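You operate a simulated robot arm through the tools that you are given. There is no shell and no other tool. Be economical: measure what you need, move in short steps, check, and stop when the job is done.

You run a simulated robot arm. Do the job below in one go: nothing can be reset, and whatever is moved stays where it is left.

TASK
Wipe the gauge table clean, then set the gauge on the silver block.
Fine: Wipe with the grey pad; measure the block, press the blue button beside the display, swing the arm aside; pad and block go back.
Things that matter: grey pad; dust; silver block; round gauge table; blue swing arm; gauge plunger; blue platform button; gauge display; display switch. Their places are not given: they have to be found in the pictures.

The check looks at the end state, three seconds after you hand in, the way a careful person would. Anything else that was tipped, shoved, dropped, spilled or broken makes it a failure.

THE ROBOT
A 7-joint arm with a two-finger parallel gripper, fixed in place. Base frame: the origin is at the foot of the arm, x ahead of it, y to its left, z up; the work surface is at about z = 770. Units: mm, rad, N and s.
With the tool pointing down near the work surface it reaches from about 300 to 700 mm from the base axis. Its first joint turns from -1.152 to 1.152 rad. Payload 1.57 kg.
Tool frame: the origin (TCP) lies between the finger pads and is the grasp point; the fingertips stand 30 mm ahead of it; z points along the fingers, y is the line along which they close. Largest opening 110 mm; finger width 24, thickness 12; the body of the gripper, 48 by 112 mm, starts 78 mm behind the TCP.
Orientation is that of the tool frame in the base frame, as a unit quaternion [x, y, z, w]. With the fingers straight down and closing along the base's y, the tool's x points along the base's -x, its y along +y and its z along -z.

THE INTERFACE
- The arm moves only by the tool servo_tool. Its argument "motion" is a list of rows, each an object of numbers (a shift or turn left out is 0, a gripper value left out holds the last): "claw": the gripper command, from -1 (shut) to 1 (fully open), values between in proportion; "dx", "dy", "dz": the shift along the tool's x, y, z in mm; "wx", "wy", "wz": the turn, a rotation vector about the tool's x, y, z in rad. In form: [{"claw": .., "dx": .., "dy": .., "dz": .., "wx": .., "wy": .., "wz": ..}, ...]. A call has 1 to 8 rows; each row shifts and turns the commanded pose from where the row before left it, along the tool's axes as they then stand. A row lasts 0.2 s, in which the tool goes at most 50 mm and 0.15 rad; a call with a longer step from one row to the next is refused whole, and so is a gripper value outside its range. A pose out of reach is approached as far as the arm can. The call stops where the force on the tool passes 70 N (or 10 N more than at its start, if that is more) or the arm is blocked; 0.2 s more then pass. The fingers move at their own pace (about 108 mm/s each) and stop on an object; they squeeze with about 25 N. The grip force told is the motor's: it shows also when the fingers shut on nothing. Time passes only in rows, and 0.2 s behind the last, so rows that do not move let the fingers close. The reply holds the time, the measured pose of the TCP, the force on the tool along the base axes, the opening and the grip force, in the units named above and with some noise, and new pictures: "views" is both (left out), scene, wrist or none.
- Cameras (640 x 400 px; columns grow to the right, rows downward): "scene" is fixed at [176.9, -404.7, 1400.8]; the picture's right is [0.64, -0.77, 0.00], its down [-0.47, -0.39, -0.79] and it looks along [0.61, 0.50, -0.61] (base axes); focal length 332 px, centre (320, 200). "wrist" rides on the gripper at [-36, 0, -80] in the tool frame; the picture's right is [0.00, -1.00, 0.00], its down [0.97, 0.00, -0.24] and it looks along [0.24, 0.00, 0.97] (tool axes); focal length 218 px, centre (320, 200).
- probe_pixels(camera, pixels): for up to 12 pixels [column, row] of the newest picture of that camera ("zoom" is the newest enlarged one), the place [x, y, z] in the base frame of the surface seen there, good to about 2 mm. It takes no simulated time.
- close_up(camera, box): a new picture of the part [left, top, right, bottom] of that camera's present view, enlarged. It takes no simulated time.
- job_done(): hands the job in; it is judged then, once.

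Go step by step. Measure first, check grasps and placings, and put right what went wrong. The budget is 80 turns and 150 pictures, counting those below and the enlarged ones. Unless the task says otherwise, let go and move clear before handing in, and close with one line.

The tools are called after "Request:" as name(argument=value, ...) on one line, values as JSON. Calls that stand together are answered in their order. servo_tool: Moves the arm, as the interface text tells. Its arguments: {"type":"object","properties":{"motion":{"type":"array"},"views":{"type":"string","enum":["both","scene","wrist","none"]}},"required":["motion"]} The other tools are called the same way: probe_pixels (camera, pixels) gives the place of the surface under pixels of a picture; close_up (camera, box) takes an enlarged picture of a part of a camera's view; job_done () hands the job in.

At the start:

```text
t: 0.0
tcp_pos: [477.2, -4.5, 1148.0]
tcp_rot: [0.0, 1.0, 0.0, 0.0]
ft_force: [-0.4, -0.2, -0.7]
gripper_width: 109.8
finger_force: 0.1
```

scene: 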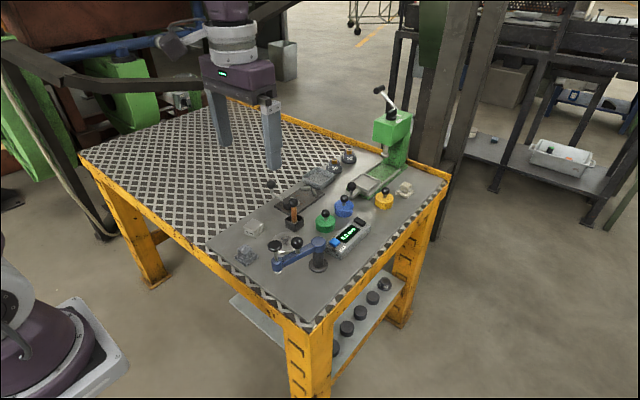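
wrist: 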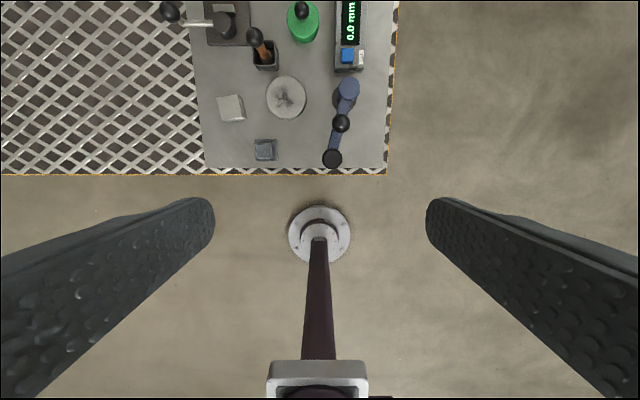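

The wrist view shows the round dusty table near (286,97), a light block at (230,108), a grey pad at (265,149), a blue swing arm near (342,120), and the display with a blue button at (348,55). I'll enlarge both views before measuring.

Request:
close_up(camera="wrist", box=[190, 0, 400, 180])

Request:
close_up(camera="scene", box=[220, 170, 400, 290])

```text
2.22 times, centred on (295, 90) of wrist
```

zoom: 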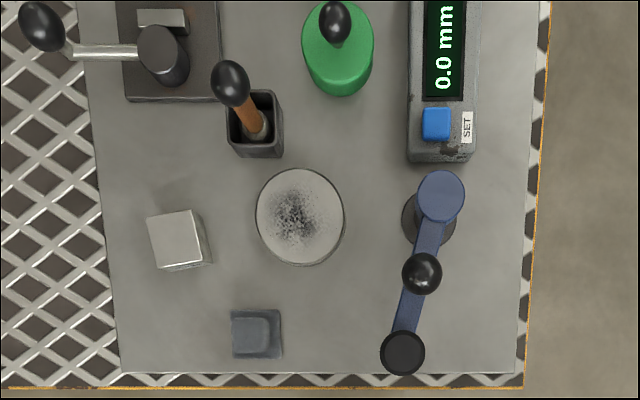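

```text
3.33 times, centred on (310, 230) of scene
```

zoom: 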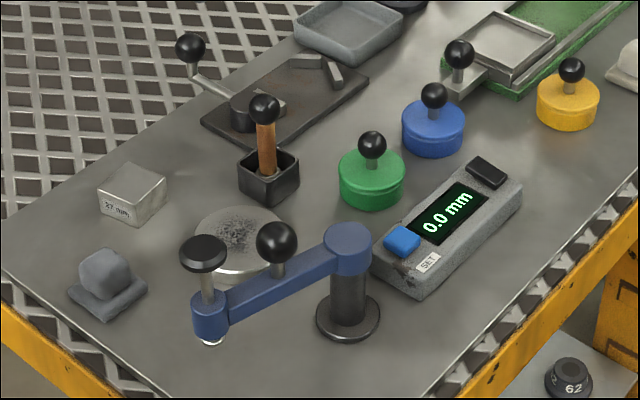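

The display already reads 0.0 mm, the block carries a "27 mm" label, and the swing arm has a ball knob and a capped plunger at its free end. I'll measure all of these in the scene view.

Request:
probe_pixels(camera="zoom", pixels=[[145, 180], [117, 210], [103, 262], [110, 300], [235, 235], [277, 238], [203, 250], [210, 318], [212, 341], [348, 238], [402, 238], [487, 170]])

Request:
close_up(camera="scene", box=[230, 210, 320, 280])

Request:
close_up(camera="scene", box=[300, 200, 390, 270])

Request:
probe_pixels(camera="wrist", pixels=[[221, 98], [239, 96], [243, 118], [223, 121], [286, 97], [265, 149], [286, 80], [286, 114], [269, 97], [304, 97], [333, 158], [349, 88]])

```text
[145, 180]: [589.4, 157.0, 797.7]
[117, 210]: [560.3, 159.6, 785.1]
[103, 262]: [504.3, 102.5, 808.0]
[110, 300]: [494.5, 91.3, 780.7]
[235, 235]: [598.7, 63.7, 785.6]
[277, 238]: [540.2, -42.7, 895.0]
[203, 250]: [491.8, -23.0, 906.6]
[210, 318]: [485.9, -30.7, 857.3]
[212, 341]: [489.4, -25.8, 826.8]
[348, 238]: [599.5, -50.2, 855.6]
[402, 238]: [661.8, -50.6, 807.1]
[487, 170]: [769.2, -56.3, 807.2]
```

```text
5.71 times, centred on (275, 245) of scene
```

zoom: 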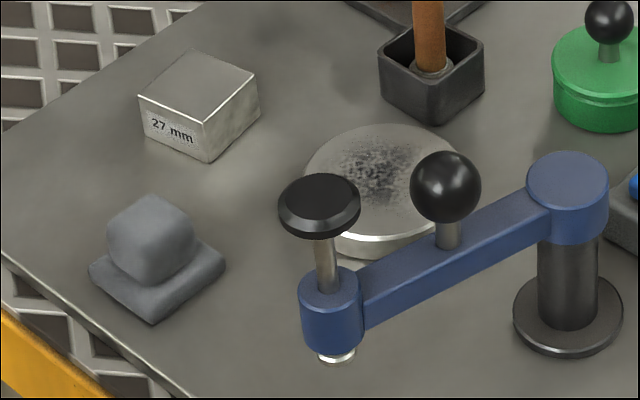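

```text
5.71 times, centred on (345, 235) of scene
```

zoom: 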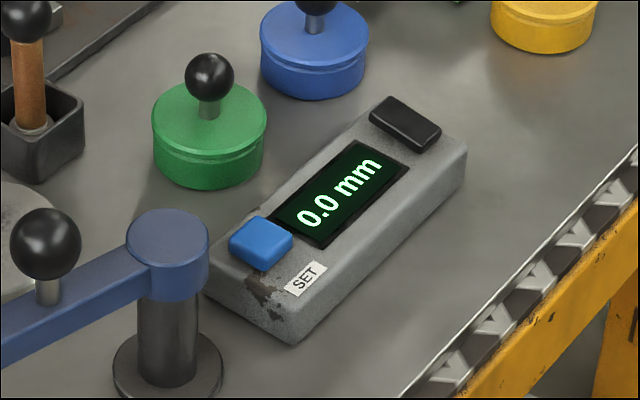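

```text
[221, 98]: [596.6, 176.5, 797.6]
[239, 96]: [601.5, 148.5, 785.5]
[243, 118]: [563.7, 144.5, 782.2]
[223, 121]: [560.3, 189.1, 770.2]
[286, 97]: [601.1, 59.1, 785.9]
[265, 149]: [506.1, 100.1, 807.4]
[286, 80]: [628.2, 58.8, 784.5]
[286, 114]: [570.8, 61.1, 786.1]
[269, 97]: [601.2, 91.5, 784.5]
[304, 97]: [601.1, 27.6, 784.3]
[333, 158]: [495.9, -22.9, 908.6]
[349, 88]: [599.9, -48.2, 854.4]
```

The table centre is about (600,59,785), the pad knob top (506,100,807), the block top 797 and the arm pivot (599,-49). I'll move above the pad for a better look.

Request:
servo_tool(motion=[{"claw": 1, "dx": -7, "dy": 26, "dz": 40}, {"dx": -7, "dy": 26, "dz": 40}, {"dx": -7, "dy": 26, "dz": 40}, {"dx": -8, "dy": 26, "dz": 40}, {"dz": 40}, {}], views="wrist")

```text
t: 1.4
tcp_pos: [506.9, 99.5, 948.1]
tcp_rot: [0.0, 1.0, 0.0, 0.0]
ft_force: [0.5, 0.5, -0.5]
gripper_width: 109.9
finger_force: 0.0
```

wrist: 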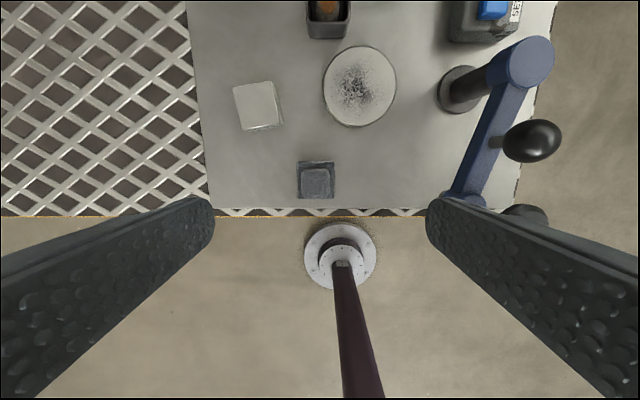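

Request:
close_up(camera="wrist", box=[220, 40, 420, 210])

Request:
probe_pixels(camera="wrist", pixels=[[300, 164], [333, 162], [334, 196], [300, 197], [304, 172], [327, 171], [327, 193], [316, 182], [234, 89], [272, 84], [281, 122], [242, 130]])

```text
2.35 times, centred on (320, 125) of wrist
```

zoom: 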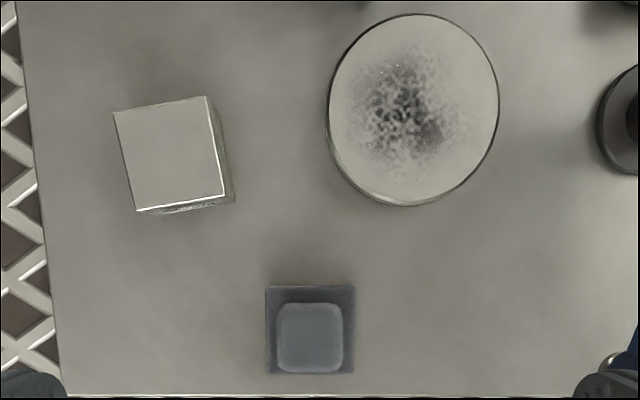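

```text
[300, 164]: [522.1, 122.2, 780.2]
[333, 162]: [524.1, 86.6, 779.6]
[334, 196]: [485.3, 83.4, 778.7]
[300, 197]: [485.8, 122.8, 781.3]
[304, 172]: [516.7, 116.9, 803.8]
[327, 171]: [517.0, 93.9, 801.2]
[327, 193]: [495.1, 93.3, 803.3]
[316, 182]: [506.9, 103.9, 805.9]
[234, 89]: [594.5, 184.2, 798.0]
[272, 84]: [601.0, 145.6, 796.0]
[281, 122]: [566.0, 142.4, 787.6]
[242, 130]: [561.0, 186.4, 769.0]
```

The pad base is about 40 mm square, centred near (505,103) with its top at 780, and the knob is about 26 mm wide up to 807. I'll lower over the knob and grip it.

Request:
servo_tool(motion=[{"claw": 0.2, "dy": 4.5, "dx": 1, "dz": 45}, {"dz": 45}, {"dz": 30}, {"dz": 14}, {}, {"claw": -0.8}, {}, {}], views="both")

```text
t: 3.2
tcp_pos: [502.6, 104.9, 814.3]
tcp_rot: [-0.001, 1.0, 0.0, 0.0]
ft_force: [-0.6, 0.3, 1.1]
gripper_width: 29.2
finger_force: 25.1
```

scene: 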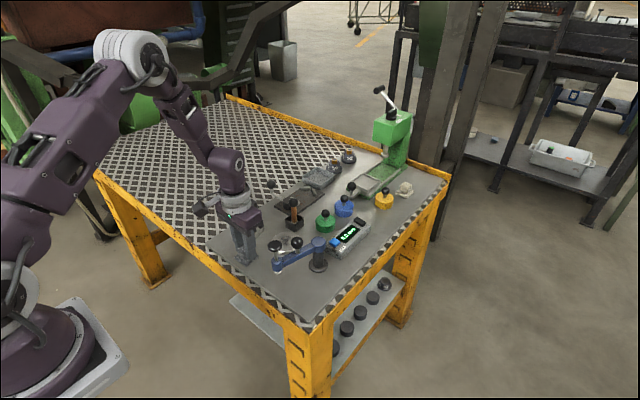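
wrist: 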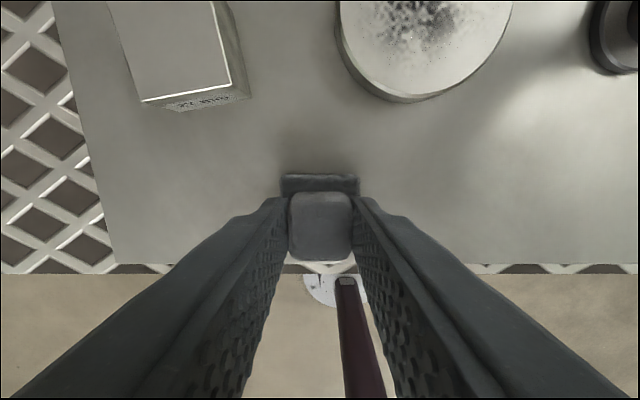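

The knob is gripped (opening 29 mm, 25 N); the pad's home is TCP (502.6,104.9,814.3). I'll lift it and bring it over the table, just above the contact height of about 829.

Request:
servo_tool(motion=[{"dz": -20}, {"dz": -20}, {"dx": -32, "dy": -15}, {"dx": -32, "dy": -15}, {"dx": -32, "dy": -15}, {"dz": 18}, {}], views="scene")

```text
t: 4.8
tcp_pos: [600.1, 59.5, 834.7]
tcp_rot: [0.0, 1.0, 0.0, 0.0]
ft_force: [-0.4, -0.9, -0.9]
gripper_width: 29.0
finger_force: 25.2
```

scene: 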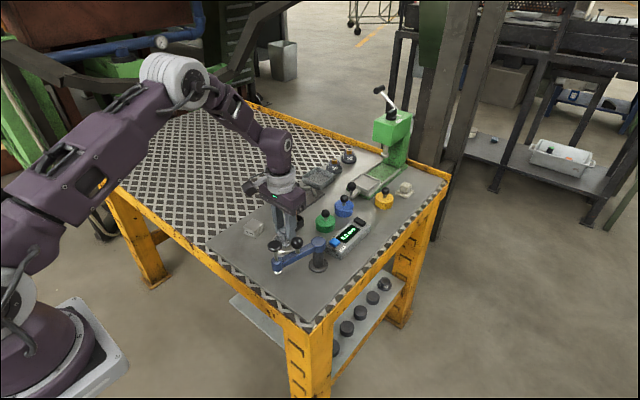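

The pad is over the table with about 5 mm to go and no contact force. I'll lower in small steps until it touches.

Request:
servo_tool(motion=[{"dz": 2}, {"dz": 1.5}, {"dz": 1}, {"dz": 1}, {}], views="none")

```text
t: 6.0
tcp_pos: [599.5, 59.9, 829.5]
tcp_rot: [0.001, 1.0, 0.0, 0.001]
ft_force: [0.0, -0.9, -0.5]
gripper_width: 29.0
finger_force: 25.0
```

Request:
servo_tool(motion=[{"dz": 0.7}, {"dz": 0.7}, {}], views="none")

```text
t: 6.8
tcp_pos: [600.6, 59.1, 829.5]
tcp_rot: [-0.001, 1.0, 0.0, -0.001]
ft_force: [-1.4, 0.0, 5.7]
gripper_width: 29.0
finger_force: 25.0
```

Contact reads 5.7 N. I'll wipe in strokes across the table, keeping the pad on the disc.

Request:
servo_tool(motion=[{"dz": 0.3, "dy": 9}, {"dy": 9}, {"dx": 9, "dy": -9}, {"dx": 9, "dy": -9}, {"dx": -9, "dy": -9}, {"dx": -9, "dy": -9}, {"dx": -9, "dy": 9}, {"dx": -9, "dy": 9}], views="none")

Request:
servo_tool(motion=[{"dx": 9, "dy": 9}, {"dx": 9, "dy": 0}, {"dx": 9, "dy": -9}, {"dx": 0, "dy": -9}, {"dx": -9, "dy": -9}, {"dx": -9, "dy": 0}, {"dx": -9, "dy": 9}, {"dx": 9}], views="scene")

```text
t: 8.6
tcp_pos: [618.4, 59.6, 828.5]
tcp_rot: [-0.001, 1.0, 0.001, 0.0]
ft_force: [-0.6, -2.2, 5.8]
gripper_width: 29.0
finger_force: 25.0
```

```text
t: 10.4
tcp_pos: [611.0, 51.2, 829.5]
tcp_rot: [0.0, 1.0, 0.0, 0.001]
ft_force: [4.5, 0.7, 10.0]
gripper_width: 29.3
finger_force: 25.3
```

scene: 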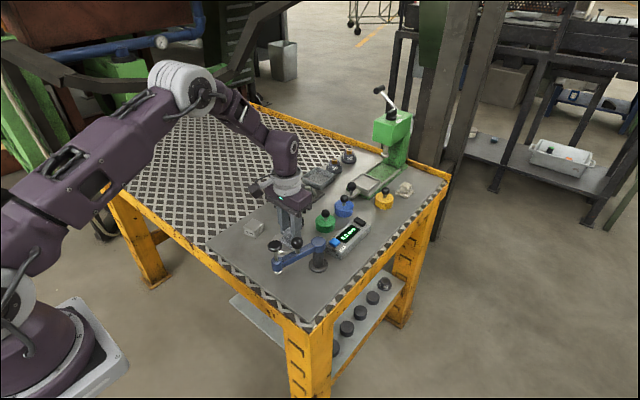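

Those strokes ran smoothly at 6–10 N. I'll lift and move back toward the pad's home so I can check the table.

Request:
servo_tool(motion=[{"dz": -25}, {"dz": -30}, {"dx": 40, "dy": 18}, {"dx": 40, "dy": 18}, {"dx": 29, "dy": 18}, {}], views="wrist")

Request:
close_up(camera="wrist", box=[300, 0, 500, 130])

```text
t: 11.8
tcp_pos: [499.7, 103.9, 882.7]
tcp_rot: [0.001, 1.0, -0.001, 0.0]
ft_force: [-0.1, 0.5, -0.8]
gripper_width: 29.1
finger_force: 25.2
```

wrist: 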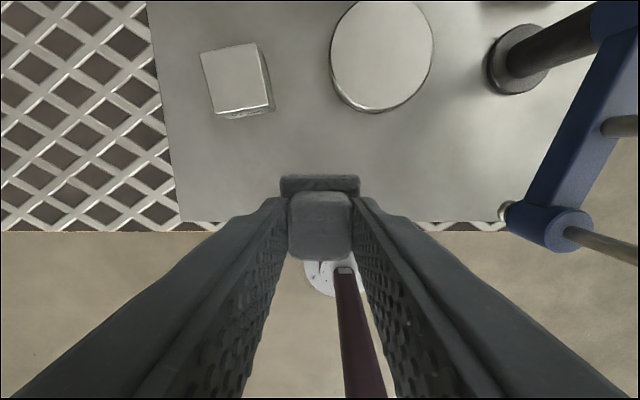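

```text
3.08 times, centred on (400, 65) of wrist
```

zoom: 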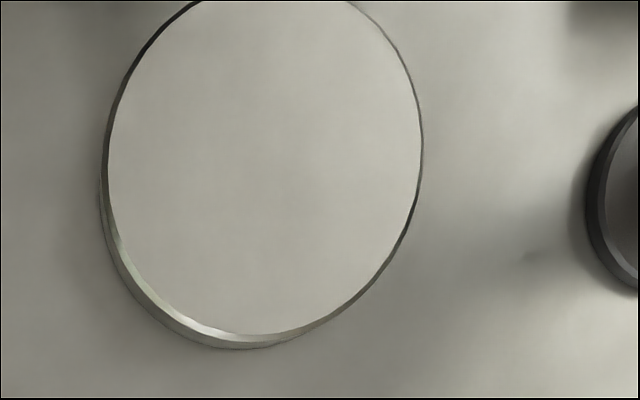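

The table is clean in the close-up. I'll put the pad back at its home position.

Request:
servo_tool(motion=[{"dx": -3, "dy": 1, "dz": 35}, {"dz": 25}, {"dz": 6}, {"dz": 2}, {}, {}], views="none")

```text
t: 13.2
tcp_pos: [504.2, 105.0, 815.1]
tcp_rot: [0.001, 1.0, 0.001, 0.0]
ft_force: [0.2, -0.1, -1.1]
gripper_width: 28.8
finger_force: 24.9
```

Request:
servo_tool(motion=[{"dz": 0.8}, {"claw": -0.1}, {}, {}, {"dz": -40}, {"dz": -45}, {"claw": 0.3, "dz": -40}, {"dx": -40, "dy": 20}], views="wrist")

```text
t: 15.0
tcp_pos: [543.9, 125.9, 940.2]
tcp_rot: [0.0, 1.0, 0.001, 0.0]
ft_force: [0.4, 0.0, 0.0]
gripper_width: 71.5
finger_force: 0.0
```

wrist: 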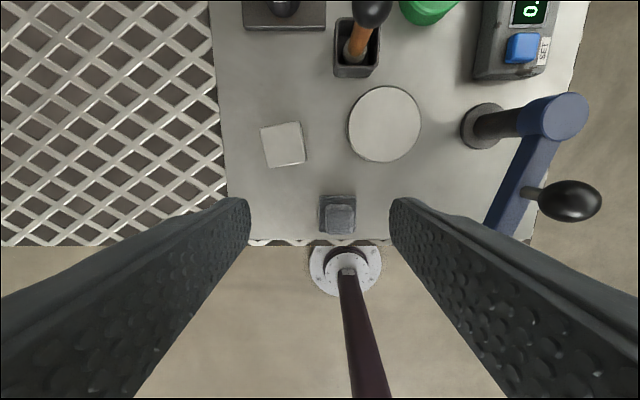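

The pad is back in place. Next I'll measure the corners of the block.

Request:
close_up(camera="wrist", box=[240, 100, 320, 190])

Request:
probe_pixels(camera="wrist", pixels=[[262, 129], [297, 124], [303, 160], [269, 166], [282, 145], [321, 198], [354, 196], [355, 231], [320, 232]])

```text
4.44 times, centred on (280, 145) of wrist
```

zoom: 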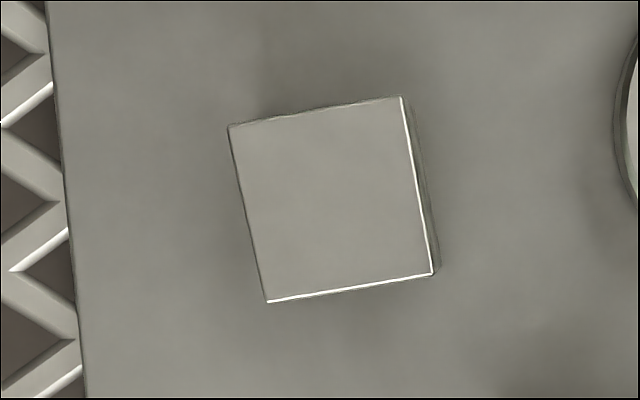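

```text
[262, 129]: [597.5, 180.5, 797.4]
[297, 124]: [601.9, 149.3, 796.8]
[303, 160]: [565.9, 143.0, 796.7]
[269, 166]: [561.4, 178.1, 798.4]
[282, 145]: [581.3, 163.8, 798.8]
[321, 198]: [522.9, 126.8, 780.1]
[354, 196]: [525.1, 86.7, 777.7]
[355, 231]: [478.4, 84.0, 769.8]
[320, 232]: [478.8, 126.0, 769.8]
```

The block's centre is about (581.5,163.2), its side about 36 mm, and it is yawed roughly +9.7° in the base. I'll align and go to just above it.

Request:
servo_tool(motion=[{"dx": -37.6, "dy": 30}, {"dy": 7.3, "wz": -0.085}, {"wz": -0.084}, {"dz": 45}, {"dz": 45}, {}], views="wrist")

```text
t: 16.4
tcp_pos: [581.6, 162.4, 850.2]
tcp_rot: [-0.084, 0.996, -0.001, 0.0]
ft_force: [-0.5, -0.6, 0.8]
gripper_width: 71.3
finger_force: 0.0
```

wrist: 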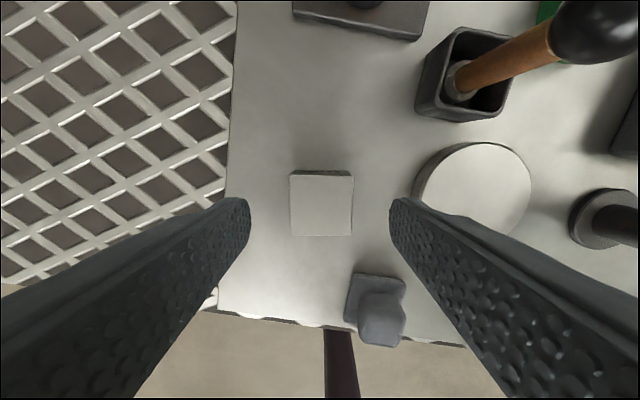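

The block is square to and centred between the fingers (290–352 px). I'll lower and grip.

Request:
servo_tool(motion=[{"dz": 25}, {"dz": 19}, {}, {"claw": -0.6}, {}, {}], views="wrist")

```text
t: 17.8
tcp_pos: [582.5, 163.1, 805.8]
tcp_rot: [-0.085, 0.996, 0.0, 0.0]
ft_force: [-0.2, -0.6, 0.4]
gripper_width: 39.9
finger_force: 25.3
```

wrist: 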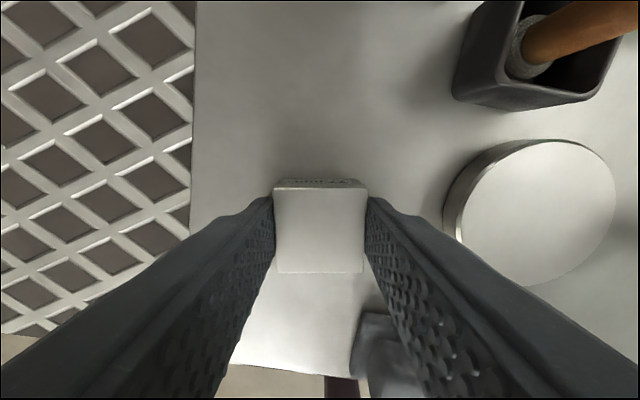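

The block is held (39.9 mm, 25 N); its home is TCP (582,163,806). I'll lift it over the table centre.

Request:
servo_tool(motion=[{"dz": -20}, {"dz": -20}, {"dy": -35}, {"dy": -35}, {"dy": -35.5}, {"dz": 20}, {}], views="both")

```text
t: 19.4
tcp_pos: [597.6, 59.2, 825.5]
tcp_rot: [-0.085, 0.996, -0.001, 0.001]
ft_force: [0.3, -0.1, -4.0]
gripper_width: 39.5
finger_force: 25.3
```

scene: 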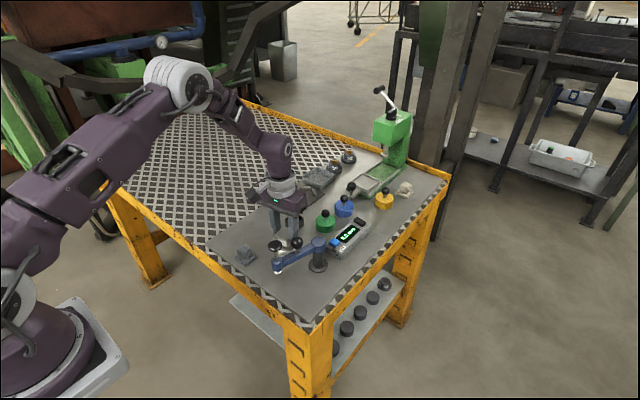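
wrist: 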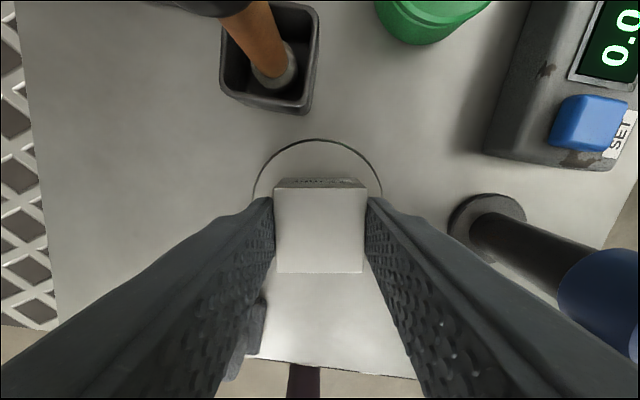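

The block is centred over the table, with about 4 mm left to go. I'll lower it gently and check for contact.

Request:
servo_tool(motion=[{"dx": -1.5, "dz": 2}, {"dz": 1.5}, {"dz": 0.7}, {"dz": 0.6}, {}], views="none")

```text
t: 20.6
tcp_pos: [600.0, 58.5, 819.4]
tcp_rot: [-0.084, 0.996, 0.001, 0.0]
ft_force: [-0.7, 0.3, -3.4]
gripper_width: 39.6
finger_force: 24.6
```

Request:
servo_tool(motion=[{"dz": 0.6}, {"dz": 0.6}, {}], views="none")

```text
t: 21.4
tcp_pos: [599.6, 59.2, 820.0]
tcp_rot: [-0.085, 0.996, 0.0, 0.001]
ft_force: [-3.7, 1.5, 15.5]
gripper_width: 40.0
finger_force: 25.4
```

Contact reads 15.5 N upward, so the block is resting on the table. I'll release it, rise clear and look.

Request:
servo_tool(motion=[{"dz": -1}, {"claw": 0}, {}, {}, {"dz": -45}, {"dz": -45}, {"dz": -45}, {"dx": 45, "dy": -20}], views="both")

Request:
close_up(camera="scene", box=[230, 210, 330, 280])

```text
t: 23.2
tcp_pos: [558.7, 31.0, 954.1]
tcp_rot: [-0.085, 0.996, 0.0, 0.0]
ft_force: [-0.5, 1.2, 0.1]
gripper_width: 55.1
finger_force: 0.0
```

scene: 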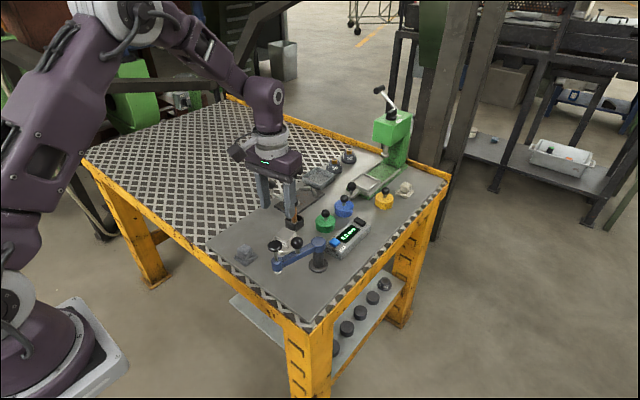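
wrist: 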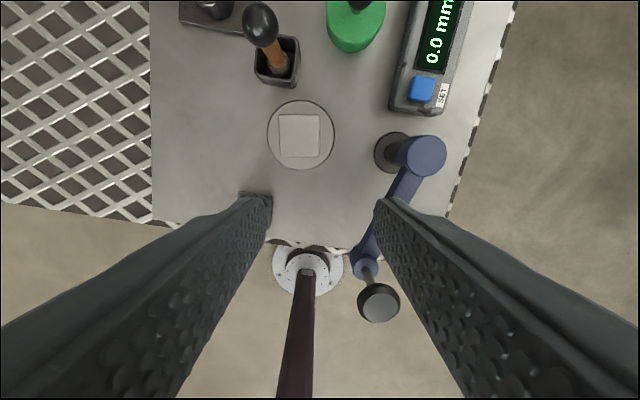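

```text
5.71 times, centred on (280, 245) of scene
```

zoom: 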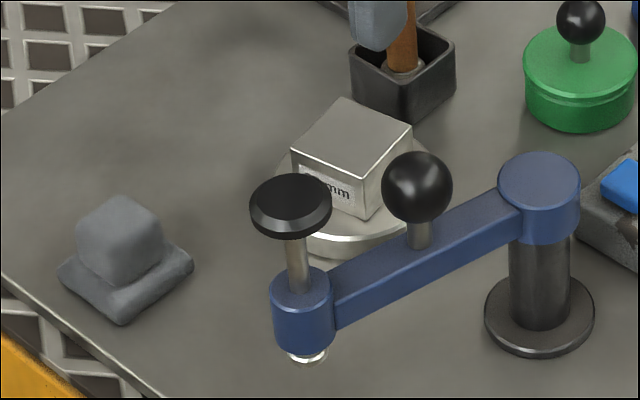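

The block sits centred on the table. Now I'll measure the swing arm: knob, plunger cap, tip, pivot and block top.

Request:
probe_pixels(camera="zoom", pixels=[[417, 187], [417, 157], [384, 187], [451, 187], [417, 217], [419, 240], [306, 357], [303, 340], [292, 200], [540, 180], [352, 140], [303, 270]])

Request:
probe_pixels(camera="wrist", pixels=[[281, 116], [318, 115], [320, 156], [282, 157], [300, 136], [427, 155], [380, 303], [380, 286], [380, 319], [362, 303], [397, 303]])

```text
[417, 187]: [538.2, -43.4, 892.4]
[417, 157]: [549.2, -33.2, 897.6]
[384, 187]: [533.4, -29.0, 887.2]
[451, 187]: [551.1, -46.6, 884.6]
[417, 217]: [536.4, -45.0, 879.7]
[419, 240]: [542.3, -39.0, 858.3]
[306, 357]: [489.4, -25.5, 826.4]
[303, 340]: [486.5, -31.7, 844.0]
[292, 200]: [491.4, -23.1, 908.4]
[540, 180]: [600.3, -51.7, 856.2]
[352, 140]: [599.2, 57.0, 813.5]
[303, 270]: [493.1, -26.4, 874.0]
```

```text
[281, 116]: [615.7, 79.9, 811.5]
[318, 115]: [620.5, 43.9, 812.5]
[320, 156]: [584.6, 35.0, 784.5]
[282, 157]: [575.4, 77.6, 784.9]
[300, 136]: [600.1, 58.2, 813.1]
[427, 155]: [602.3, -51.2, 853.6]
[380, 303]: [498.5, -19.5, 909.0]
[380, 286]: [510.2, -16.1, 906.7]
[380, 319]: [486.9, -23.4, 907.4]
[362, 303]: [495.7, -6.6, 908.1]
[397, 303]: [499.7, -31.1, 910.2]
```

The knob is about (545,-36,885) with radius 13, the pivot (601,-50) and the plunger radius 108, which matches the table distance. I'll move over the knob with the closing axis tangential to the arm.

Request:
servo_tool(motion=[{"dz": -10, "dx": 12.4, "dy": -32}, {"dx": 12.4, "dy": -31.8}, {"wz": 0.15}, {"wz": 0.15}, {"wz": 0.15}, {}], views="wrist")

```text
t: 24.6
tcp_pos: [545.0, -34.8, 966.1]
tcp_rot: [0.141, 0.99, 0.0, 0.0]
ft_force: [-0.1, -0.5, -0.1]
gripper_width: 55.1
finger_force: 0.1
```

wrist: 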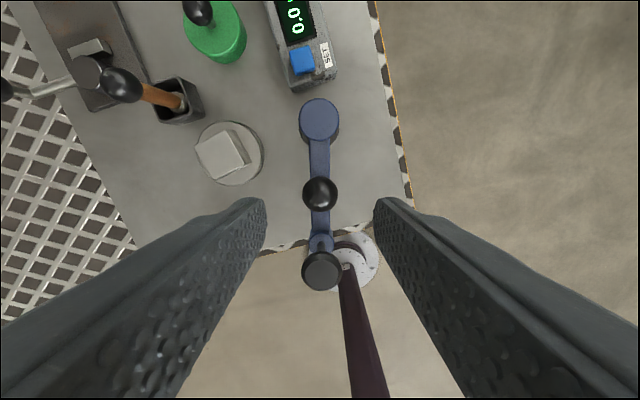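

The arm lies straight along column 320 and the knob is centred between the fingers. I'll lower and grip the knob.

Request:
servo_tool(motion=[{"dz": 35}, {"dz": 30}, {"dz": 10}, {}, {"claw": -0.8}, {}, {}], views="wrist")

```text
t: 26.2
tcp_pos: [544.7, -35.3, 890.8]
tcp_rot: [0.14, 0.99, 0.0, 0.0]
ft_force: [-1.0, -1.4, -5.4]
gripper_width: 27.4
finger_force: 38.1
```

wrist: 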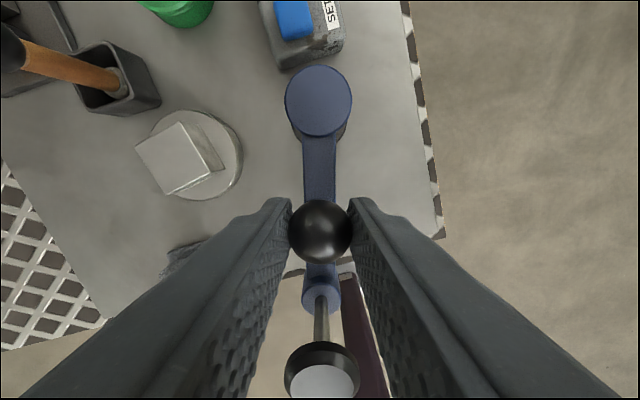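

The knob is gripped at 27.4 mm. I'll swing the arm clockwise along its arc (radius 58), half of it first.

Request:
servo_tool(motion=[{"dx": -0.48, "dy": 7.46, "wz": 0.129}, {"dx": -0.48, "dy": 7.46, "wz": 0.129}, {"dx": -0.48, "dy": 7.46, "wz": 0.129}, {"dx": -0.48, "dy": 7.46, "wz": 0.129}, {"dx": -0.48, "dy": 7.46, "wz": 0.129}, {}], views="both")

```text
t: 27.6
tcp_pos: [566.7, -5.1, 890.3]
tcp_rot: [0.447, 0.894, 0.0, -0.001]
ft_force: [-8.7, 1.5, -16.0]
gripper_width: 27.3
finger_force: 37.8
```

scene: 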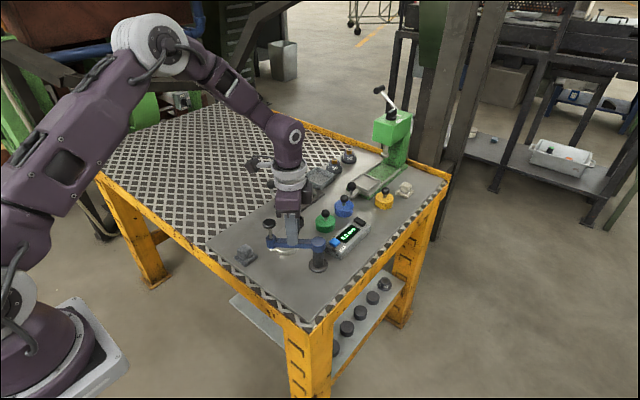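
wrist: 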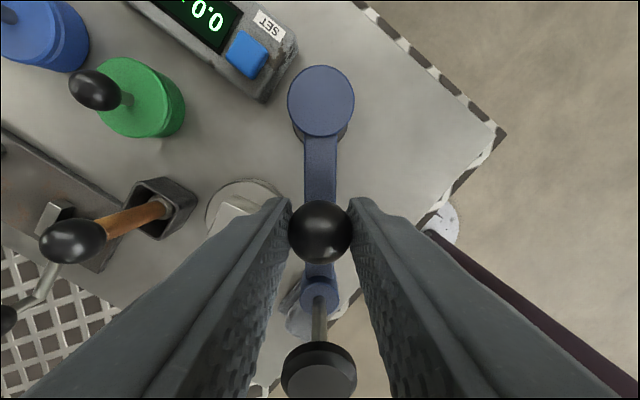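

The arm is following, with forces under 20 N. I'll finish the swing to over the table.

Request:
servo_tool(motion=[{"dx": -0.48, "dy": 7.46, "dz": 0.4, "wz": 0.129}, {"dx": -0.48, "dy": 7.46, "wz": 0.129}, {"dx": -0.48, "dy": 7.46, "wz": 0.129}, {"dx": -0.48, "dy": 7.46, "wz": 0.129}, {"dx": -0.48, "dy": 7.46, "wz": 0.129}, {}], views="both")

Request:
close_up(camera="scene", box=[240, 190, 360, 280])

```text
t: 29.0
tcp_pos: [599.8, 5.8, 890.4]
tcp_rot: [0.708, 0.707, -0.002, -0.001]
ft_force: [-18.8, -0.2, 10.1]
gripper_width: 27.5
finger_force: 38.2
```

scene: 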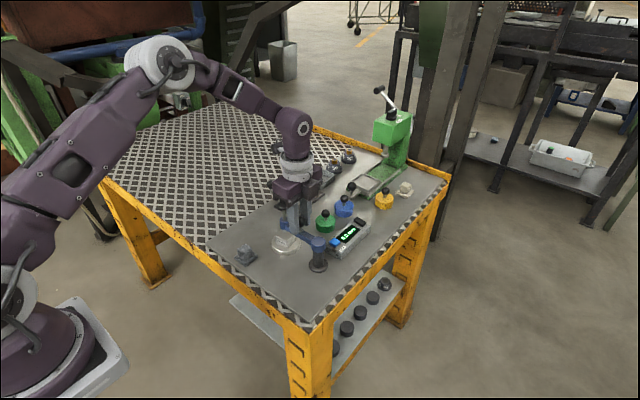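
wrist: 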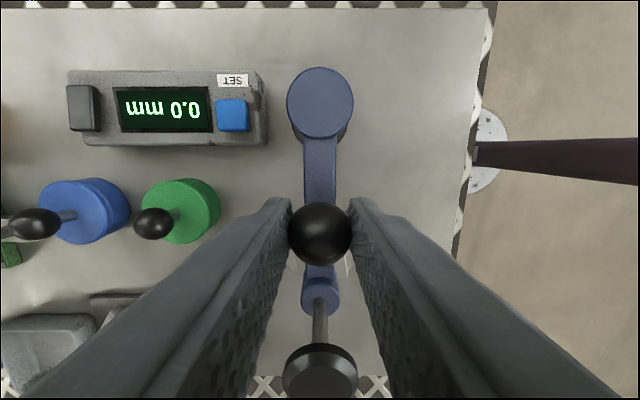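

```text
4.44 times, centred on (300, 235) of scene
```

zoom: 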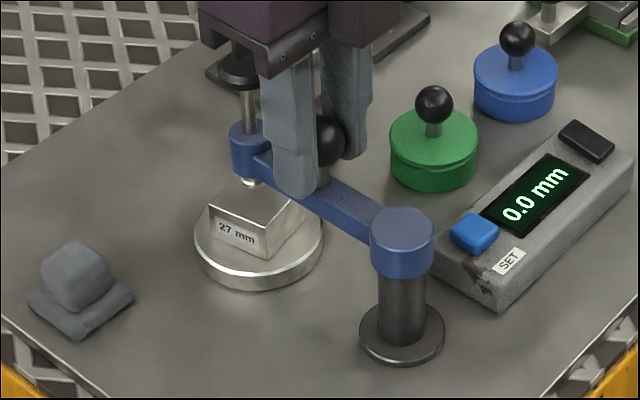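

The plunger is over the block and the display reads 0.0 mm. I'll release the knob, rise and measure the cap.

Request:
servo_tool(motion=[{"claw": -0.1}, {}, {}, {"dz": -40}, {"dz": -40}, {"dz": -15, "dx": -20}, {}], views="both")

Request:
close_up(camera="scene", box=[240, 190, 360, 280])

```text
t: 30.6
tcp_pos: [600.3, -12.0, 985.8]
tcp_rot: [0.707, 0.707, 0.0, 0.0]
ft_force: [0.2, -0.1, 0.4]
gripper_width: 49.6
finger_force: 0.0
```

scene: 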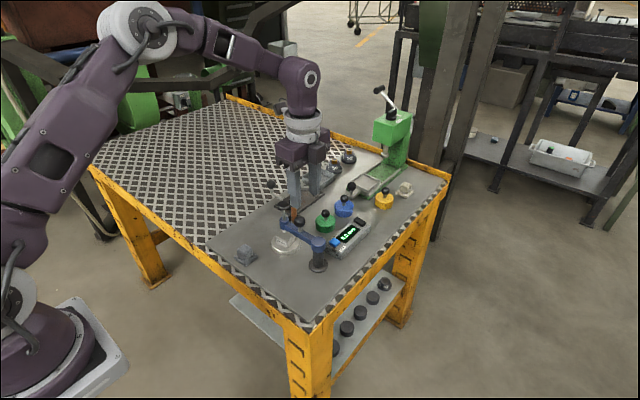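
wrist: 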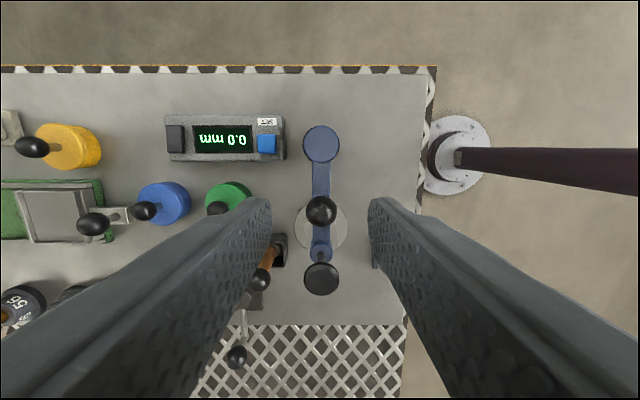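

```text
4.44 times, centred on (300, 235) of scene
```

zoom: 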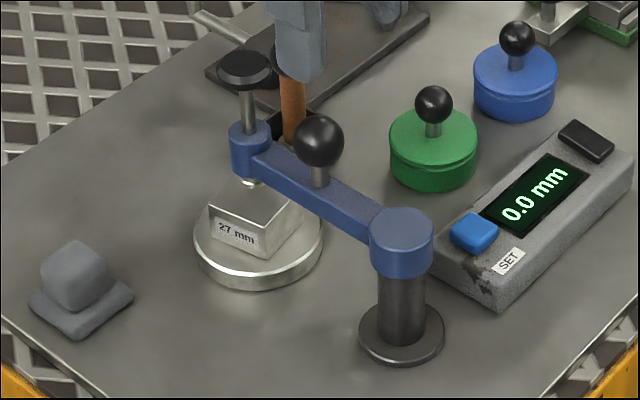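

Request:
probe_pixels(camera="wrist", pixels=[[321, 278], [304, 278], [338, 278], [321, 262], [321, 295], [261, 281], [267, 143], [321, 205], [322, 142]])

Request:
probe_pixels(camera="zoom", pixels=[[245, 68], [250, 182], [474, 229], [474, 226], [586, 138]])

```text
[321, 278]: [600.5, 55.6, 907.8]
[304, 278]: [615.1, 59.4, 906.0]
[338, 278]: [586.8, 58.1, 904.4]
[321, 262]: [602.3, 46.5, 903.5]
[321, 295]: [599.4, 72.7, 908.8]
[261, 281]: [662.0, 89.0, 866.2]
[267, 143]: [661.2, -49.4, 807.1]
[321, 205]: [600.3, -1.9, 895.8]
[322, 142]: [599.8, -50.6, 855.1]
```

```text
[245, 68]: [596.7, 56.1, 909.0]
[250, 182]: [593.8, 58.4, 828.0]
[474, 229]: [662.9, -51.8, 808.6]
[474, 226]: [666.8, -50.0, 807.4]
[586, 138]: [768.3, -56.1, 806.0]
```

The plunger cap is centred at (600,58) with its top at 908. I'll shut the fingers and go right above it.

Request:
servo_tool(motion=[{"claw": -1, "dx": 35}, {"dx": 35}, {"dz": 30}, {"dz": 10}, {}], views="scene")

Request:
close_up(camera="scene", box=[240, 190, 360, 280])

```text
t: 31.8
tcp_pos: [601.2, 56.0, 944.8]
tcp_rot: [0.707, 0.707, 0.0, 0.0]
ft_force: [0.0, -0.4, 0.1]
gripper_width: 0.0
finger_force: 21.1
```

scene: 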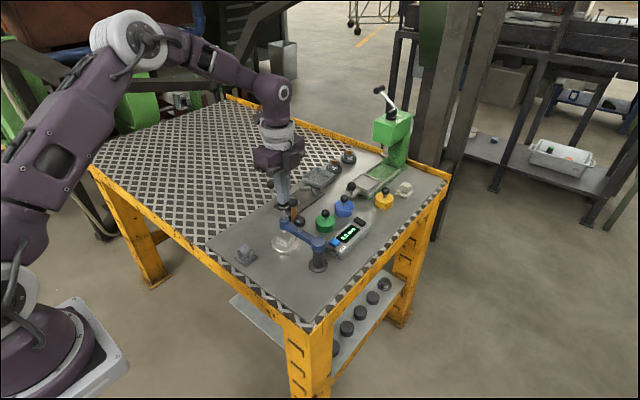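

```text
4.44 times, centred on (300, 235) of scene
```

zoom: 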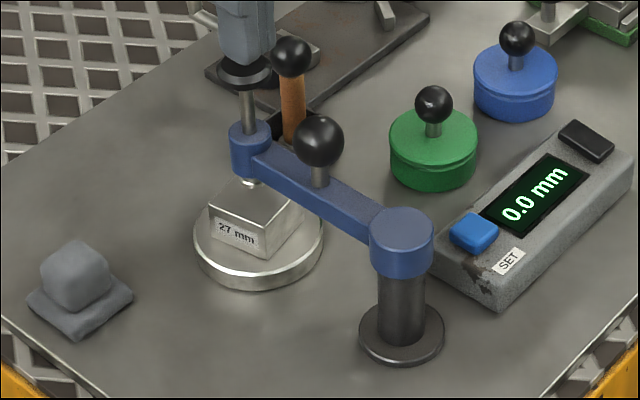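

The fingertips are about 7 mm above the cap. I'll press down in small steps and watch the force.

Request:
servo_tool(motion=[{"dz": 5}, {"dz": 2}, {"dz": 2}, {"dz": 2}, {"dz": 2}, {}], views="scene")

Request:
close_up(camera="scene", box=[240, 190, 360, 280])

```text
t: 33.2
tcp_pos: [601.9, 56.3, 933.0]
tcp_rot: [0.707, 0.707, 0.0, 0.0]
ft_force: [-1.2, 0.9, 0.7]
gripper_width: 0.0
finger_force: 20.7
```

scene: 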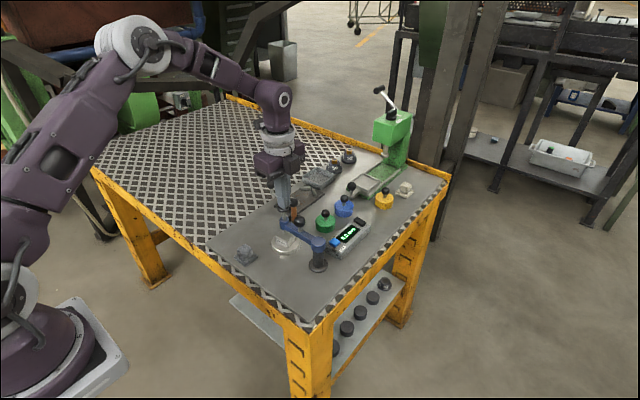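

```text
4.44 times, centred on (300, 235) of scene
```

zoom: 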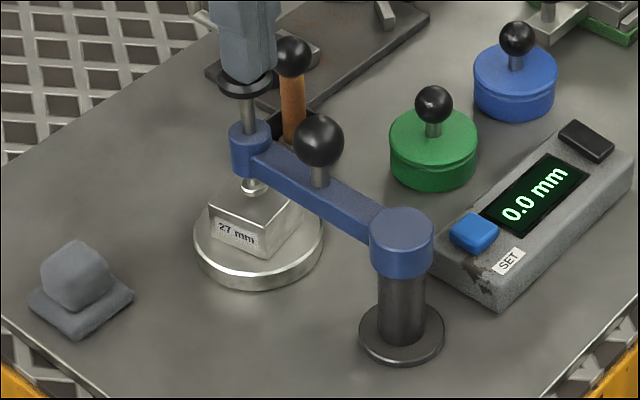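

The plunger is sliding down with little resistance, with its tip approaching the block. I'll continue in fine steps until contact.

Request:
servo_tool(motion=[{"dz": 2}, {"dz": 2}, {"dz": 1.5}, {"dz": 1}, {"dz": 1}, {}], views="scene")

Request:
close_up(camera="scene", box=[240, 190, 360, 280])

```text
t: 34.6
tcp_pos: [602.4, 56.7, 927.7]
tcp_rot: [0.706, 0.708, 0.002, 0.002]
ft_force: [-11.4, 2.9, 61.7]
gripper_width: 0.0
finger_force: 21.5
```

scene: 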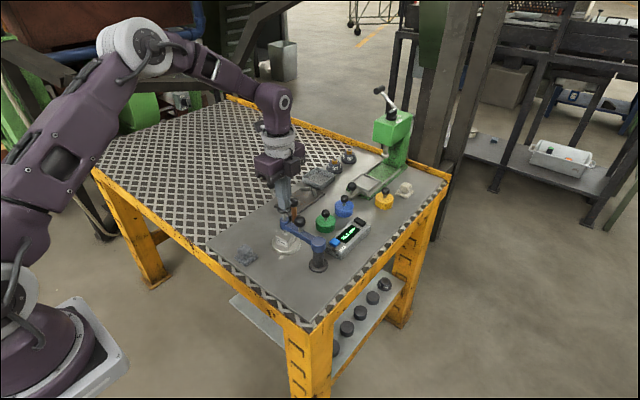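

```text
4.44 times, centred on (300, 235) of scene
```

zoom: 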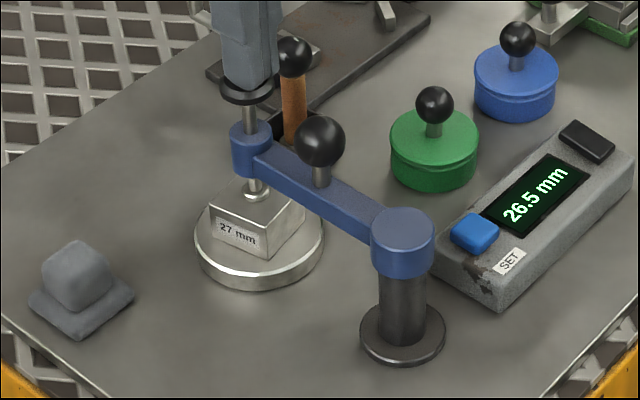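

The plunger touched the block and the display now reads 26.5 mm. I'll ease off and see whether the plunger and reading hold.

Request:
servo_tool(motion=[{"dz": -3}, {"dz": -10}, {"dz": -30}, {"dz": -40}, {}], views="scene")

Request:
close_up(camera="scene", box=[240, 190, 360, 280])

```text
t: 35.8
tcp_pos: [601.1, 54.9, 1009.0]
tcp_rot: [0.707, 0.707, 0.001, -0.001]
ft_force: [-0.1, -0.3, -0.2]
gripper_width: 0.1
finger_force: 21.5
```

scene: 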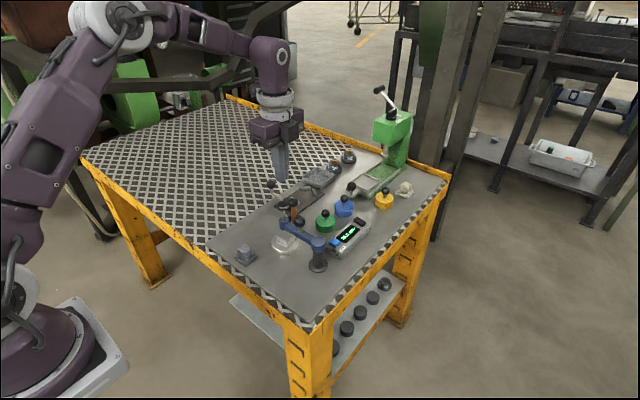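

```text
4.44 times, centred on (300, 235) of scene
```

zoom: 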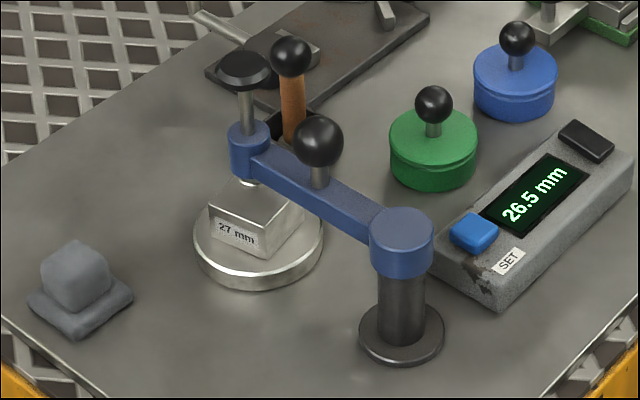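

The plunger sprang back and the display holds 26.5 mm. Next I'll move above the blue button at about (664,-50), top 807.

Request:
servo_tool(motion=[{"dx": -35, "dy": 21}, {"dx": -35, "dy": 21}, {"dx": -35, "dy": 20}, {"dz": 45}, {"dz": 45}, {"dz": 40}, {"dz": 20}, {}], views="both")

Request:
close_up(camera="scene", box=[280, 190, 400, 280])

```text
t: 37.6
tcp_pos: [664.1, -48.6, 858.0]
tcp_rot: [0.707, 0.707, -0.001, 0.0]
ft_force: [-0.6, -0.6, -0.4]
gripper_width: 0.0
finger_force: 21.4
```

scene: 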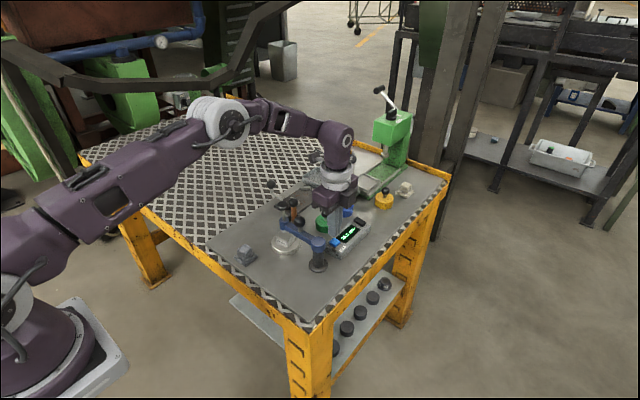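
wrist: 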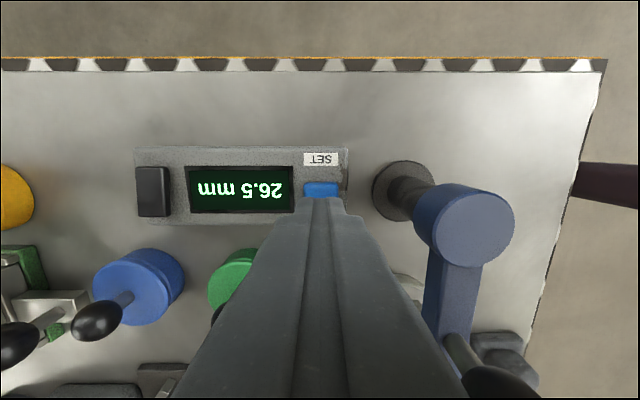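

```text
4.44 times, centred on (340, 235) of scene
```

zoom: 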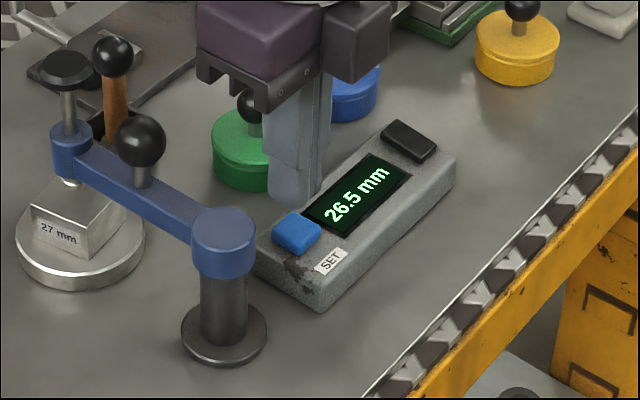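

The fingertip hangs above and slightly behind the button in this view. I'll probe the button's edges before pressing.

Request:
probe_pixels(camera="zoom", pixels=[[297, 230], [278, 230], [290, 218], [316, 236], [298, 245], [278, 206], [308, 204], [340, 240]])

Request:
probe_pixels(camera="wrist", pixels=[[321, 190], [306, 190], [337, 190], [321, 185], [298, 180]])

```text
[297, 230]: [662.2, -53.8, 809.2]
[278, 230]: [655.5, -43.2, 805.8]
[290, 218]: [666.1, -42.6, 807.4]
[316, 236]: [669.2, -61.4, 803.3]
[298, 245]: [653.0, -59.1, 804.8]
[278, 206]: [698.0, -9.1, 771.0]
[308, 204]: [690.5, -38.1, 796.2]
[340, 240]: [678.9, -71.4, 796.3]
```

```text
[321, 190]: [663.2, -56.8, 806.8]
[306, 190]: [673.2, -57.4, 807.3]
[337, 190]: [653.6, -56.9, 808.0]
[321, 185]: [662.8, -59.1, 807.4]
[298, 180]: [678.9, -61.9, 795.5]
```

The button's centre is (663,-52), standing 11 mm above the housing. I'll shift 3.5 mm and press gently.

Request:
servo_tool(motion=[{"dx": -3.5, "dy": -1, "dz": 14}, {"dz": 4}, {"dz": 2}, {"dz": 1}, {"dz": 1}, {}], views="scene")

Request:
close_up(camera="scene", box=[280, 190, 400, 280])

```text
t: 39.0
tcp_pos: [662.8, -51.5, 835.5]
tcp_rot: [0.708, 0.707, 0.001, 0.0]
ft_force: [0.6, 0.2, 0.2]
gripper_width: 0.2
finger_force: 21.7
```

scene: 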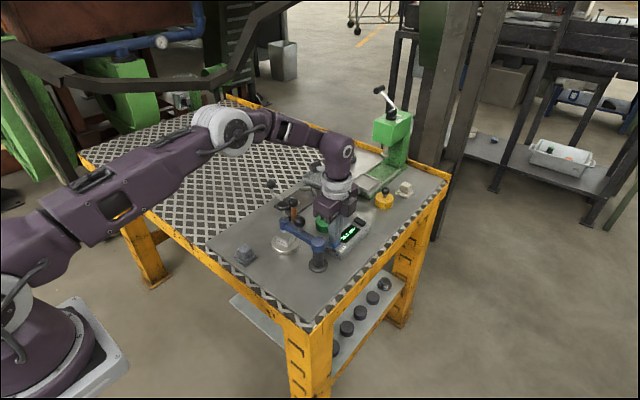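

```text
4.44 times, centred on (340, 235) of scene
```

zoom: 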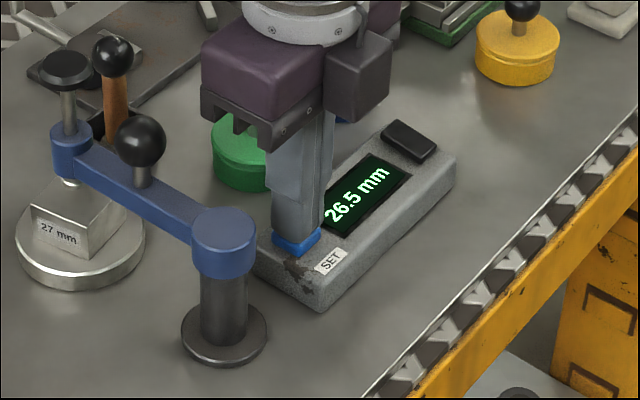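

The tip is right on the button and the display still shows 26.5 mm. I'll press further, 1 mm at a time.

Request:
servo_tool(motion=[{"dz": 1}, {"dz": 1}, {"dz": 1}, {}], views="scene")

Request:
close_up(camera="scene", box=[280, 190, 400, 280])

```text
t: 40.0
tcp_pos: [662.0, -51.9, 831.9]
tcp_rot: [0.707, 0.707, 0.0, 0.0]
ft_force: [-4.1, -0.3, 10.6]
gripper_width: 0.0
finger_force: 21.2
```

scene: 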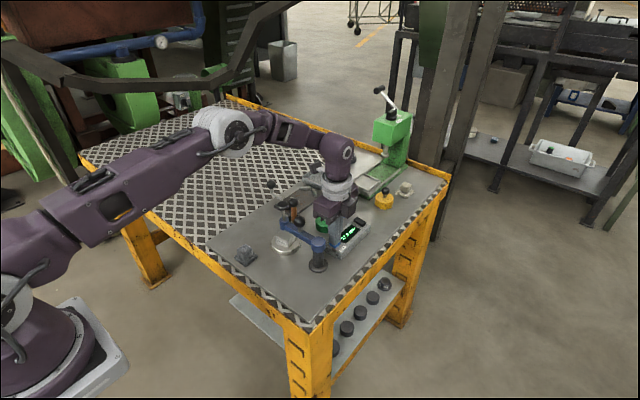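

```text
4.44 times, centred on (340, 235) of scene
```

zoom: 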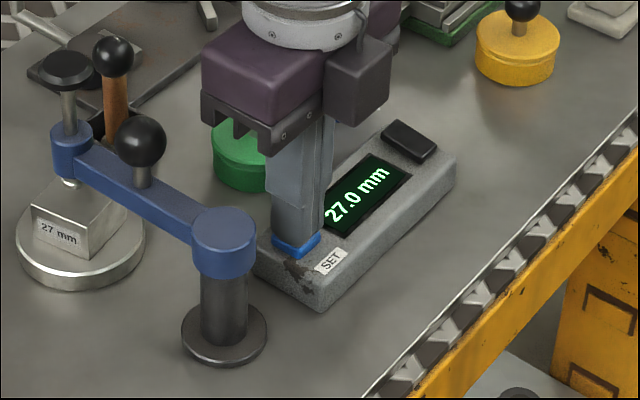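

The display now reads 27.0 mm, so the set took. I'll rise and go back above the arm's knob.

Request:
servo_tool(motion=[{"dz": -40}, {"dz": -45}, {"dz": -45}, {"claw": 0, "dz": -10}, {"dx": 29, "dy": -31}, {"dx": 28.7, "dy": -31}, {}], views="wrist")

```text
t: 41.6
tcp_pos: [600.6, 7.1, 973.4]
tcp_rot: [0.707, 0.707, 0.0, 0.0]
ft_force: [-0.1, -0.1, -0.2]
gripper_width: 55.0
finger_force: 0.0
```

wrist: 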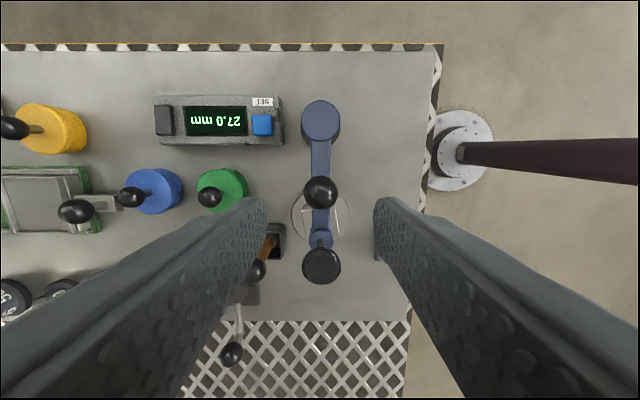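

The display holds 27.0 and the knob is centred at (320,192). I'll lower and grip it.

Request:
servo_tool(motion=[{"dz": 40}, {"dz": 30}, {"dz": 12}, {}, {"claw": -0.8}, {}, {}], views="none")

```text
t: 43.2
tcp_pos: [600.4, 5.7, 890.1]
tcp_rot: [0.707, 0.707, 0.0, -0.001]
ft_force: [-8.9, 0.1, -2.8]
gripper_width: 27.2
finger_force: 37.8
```

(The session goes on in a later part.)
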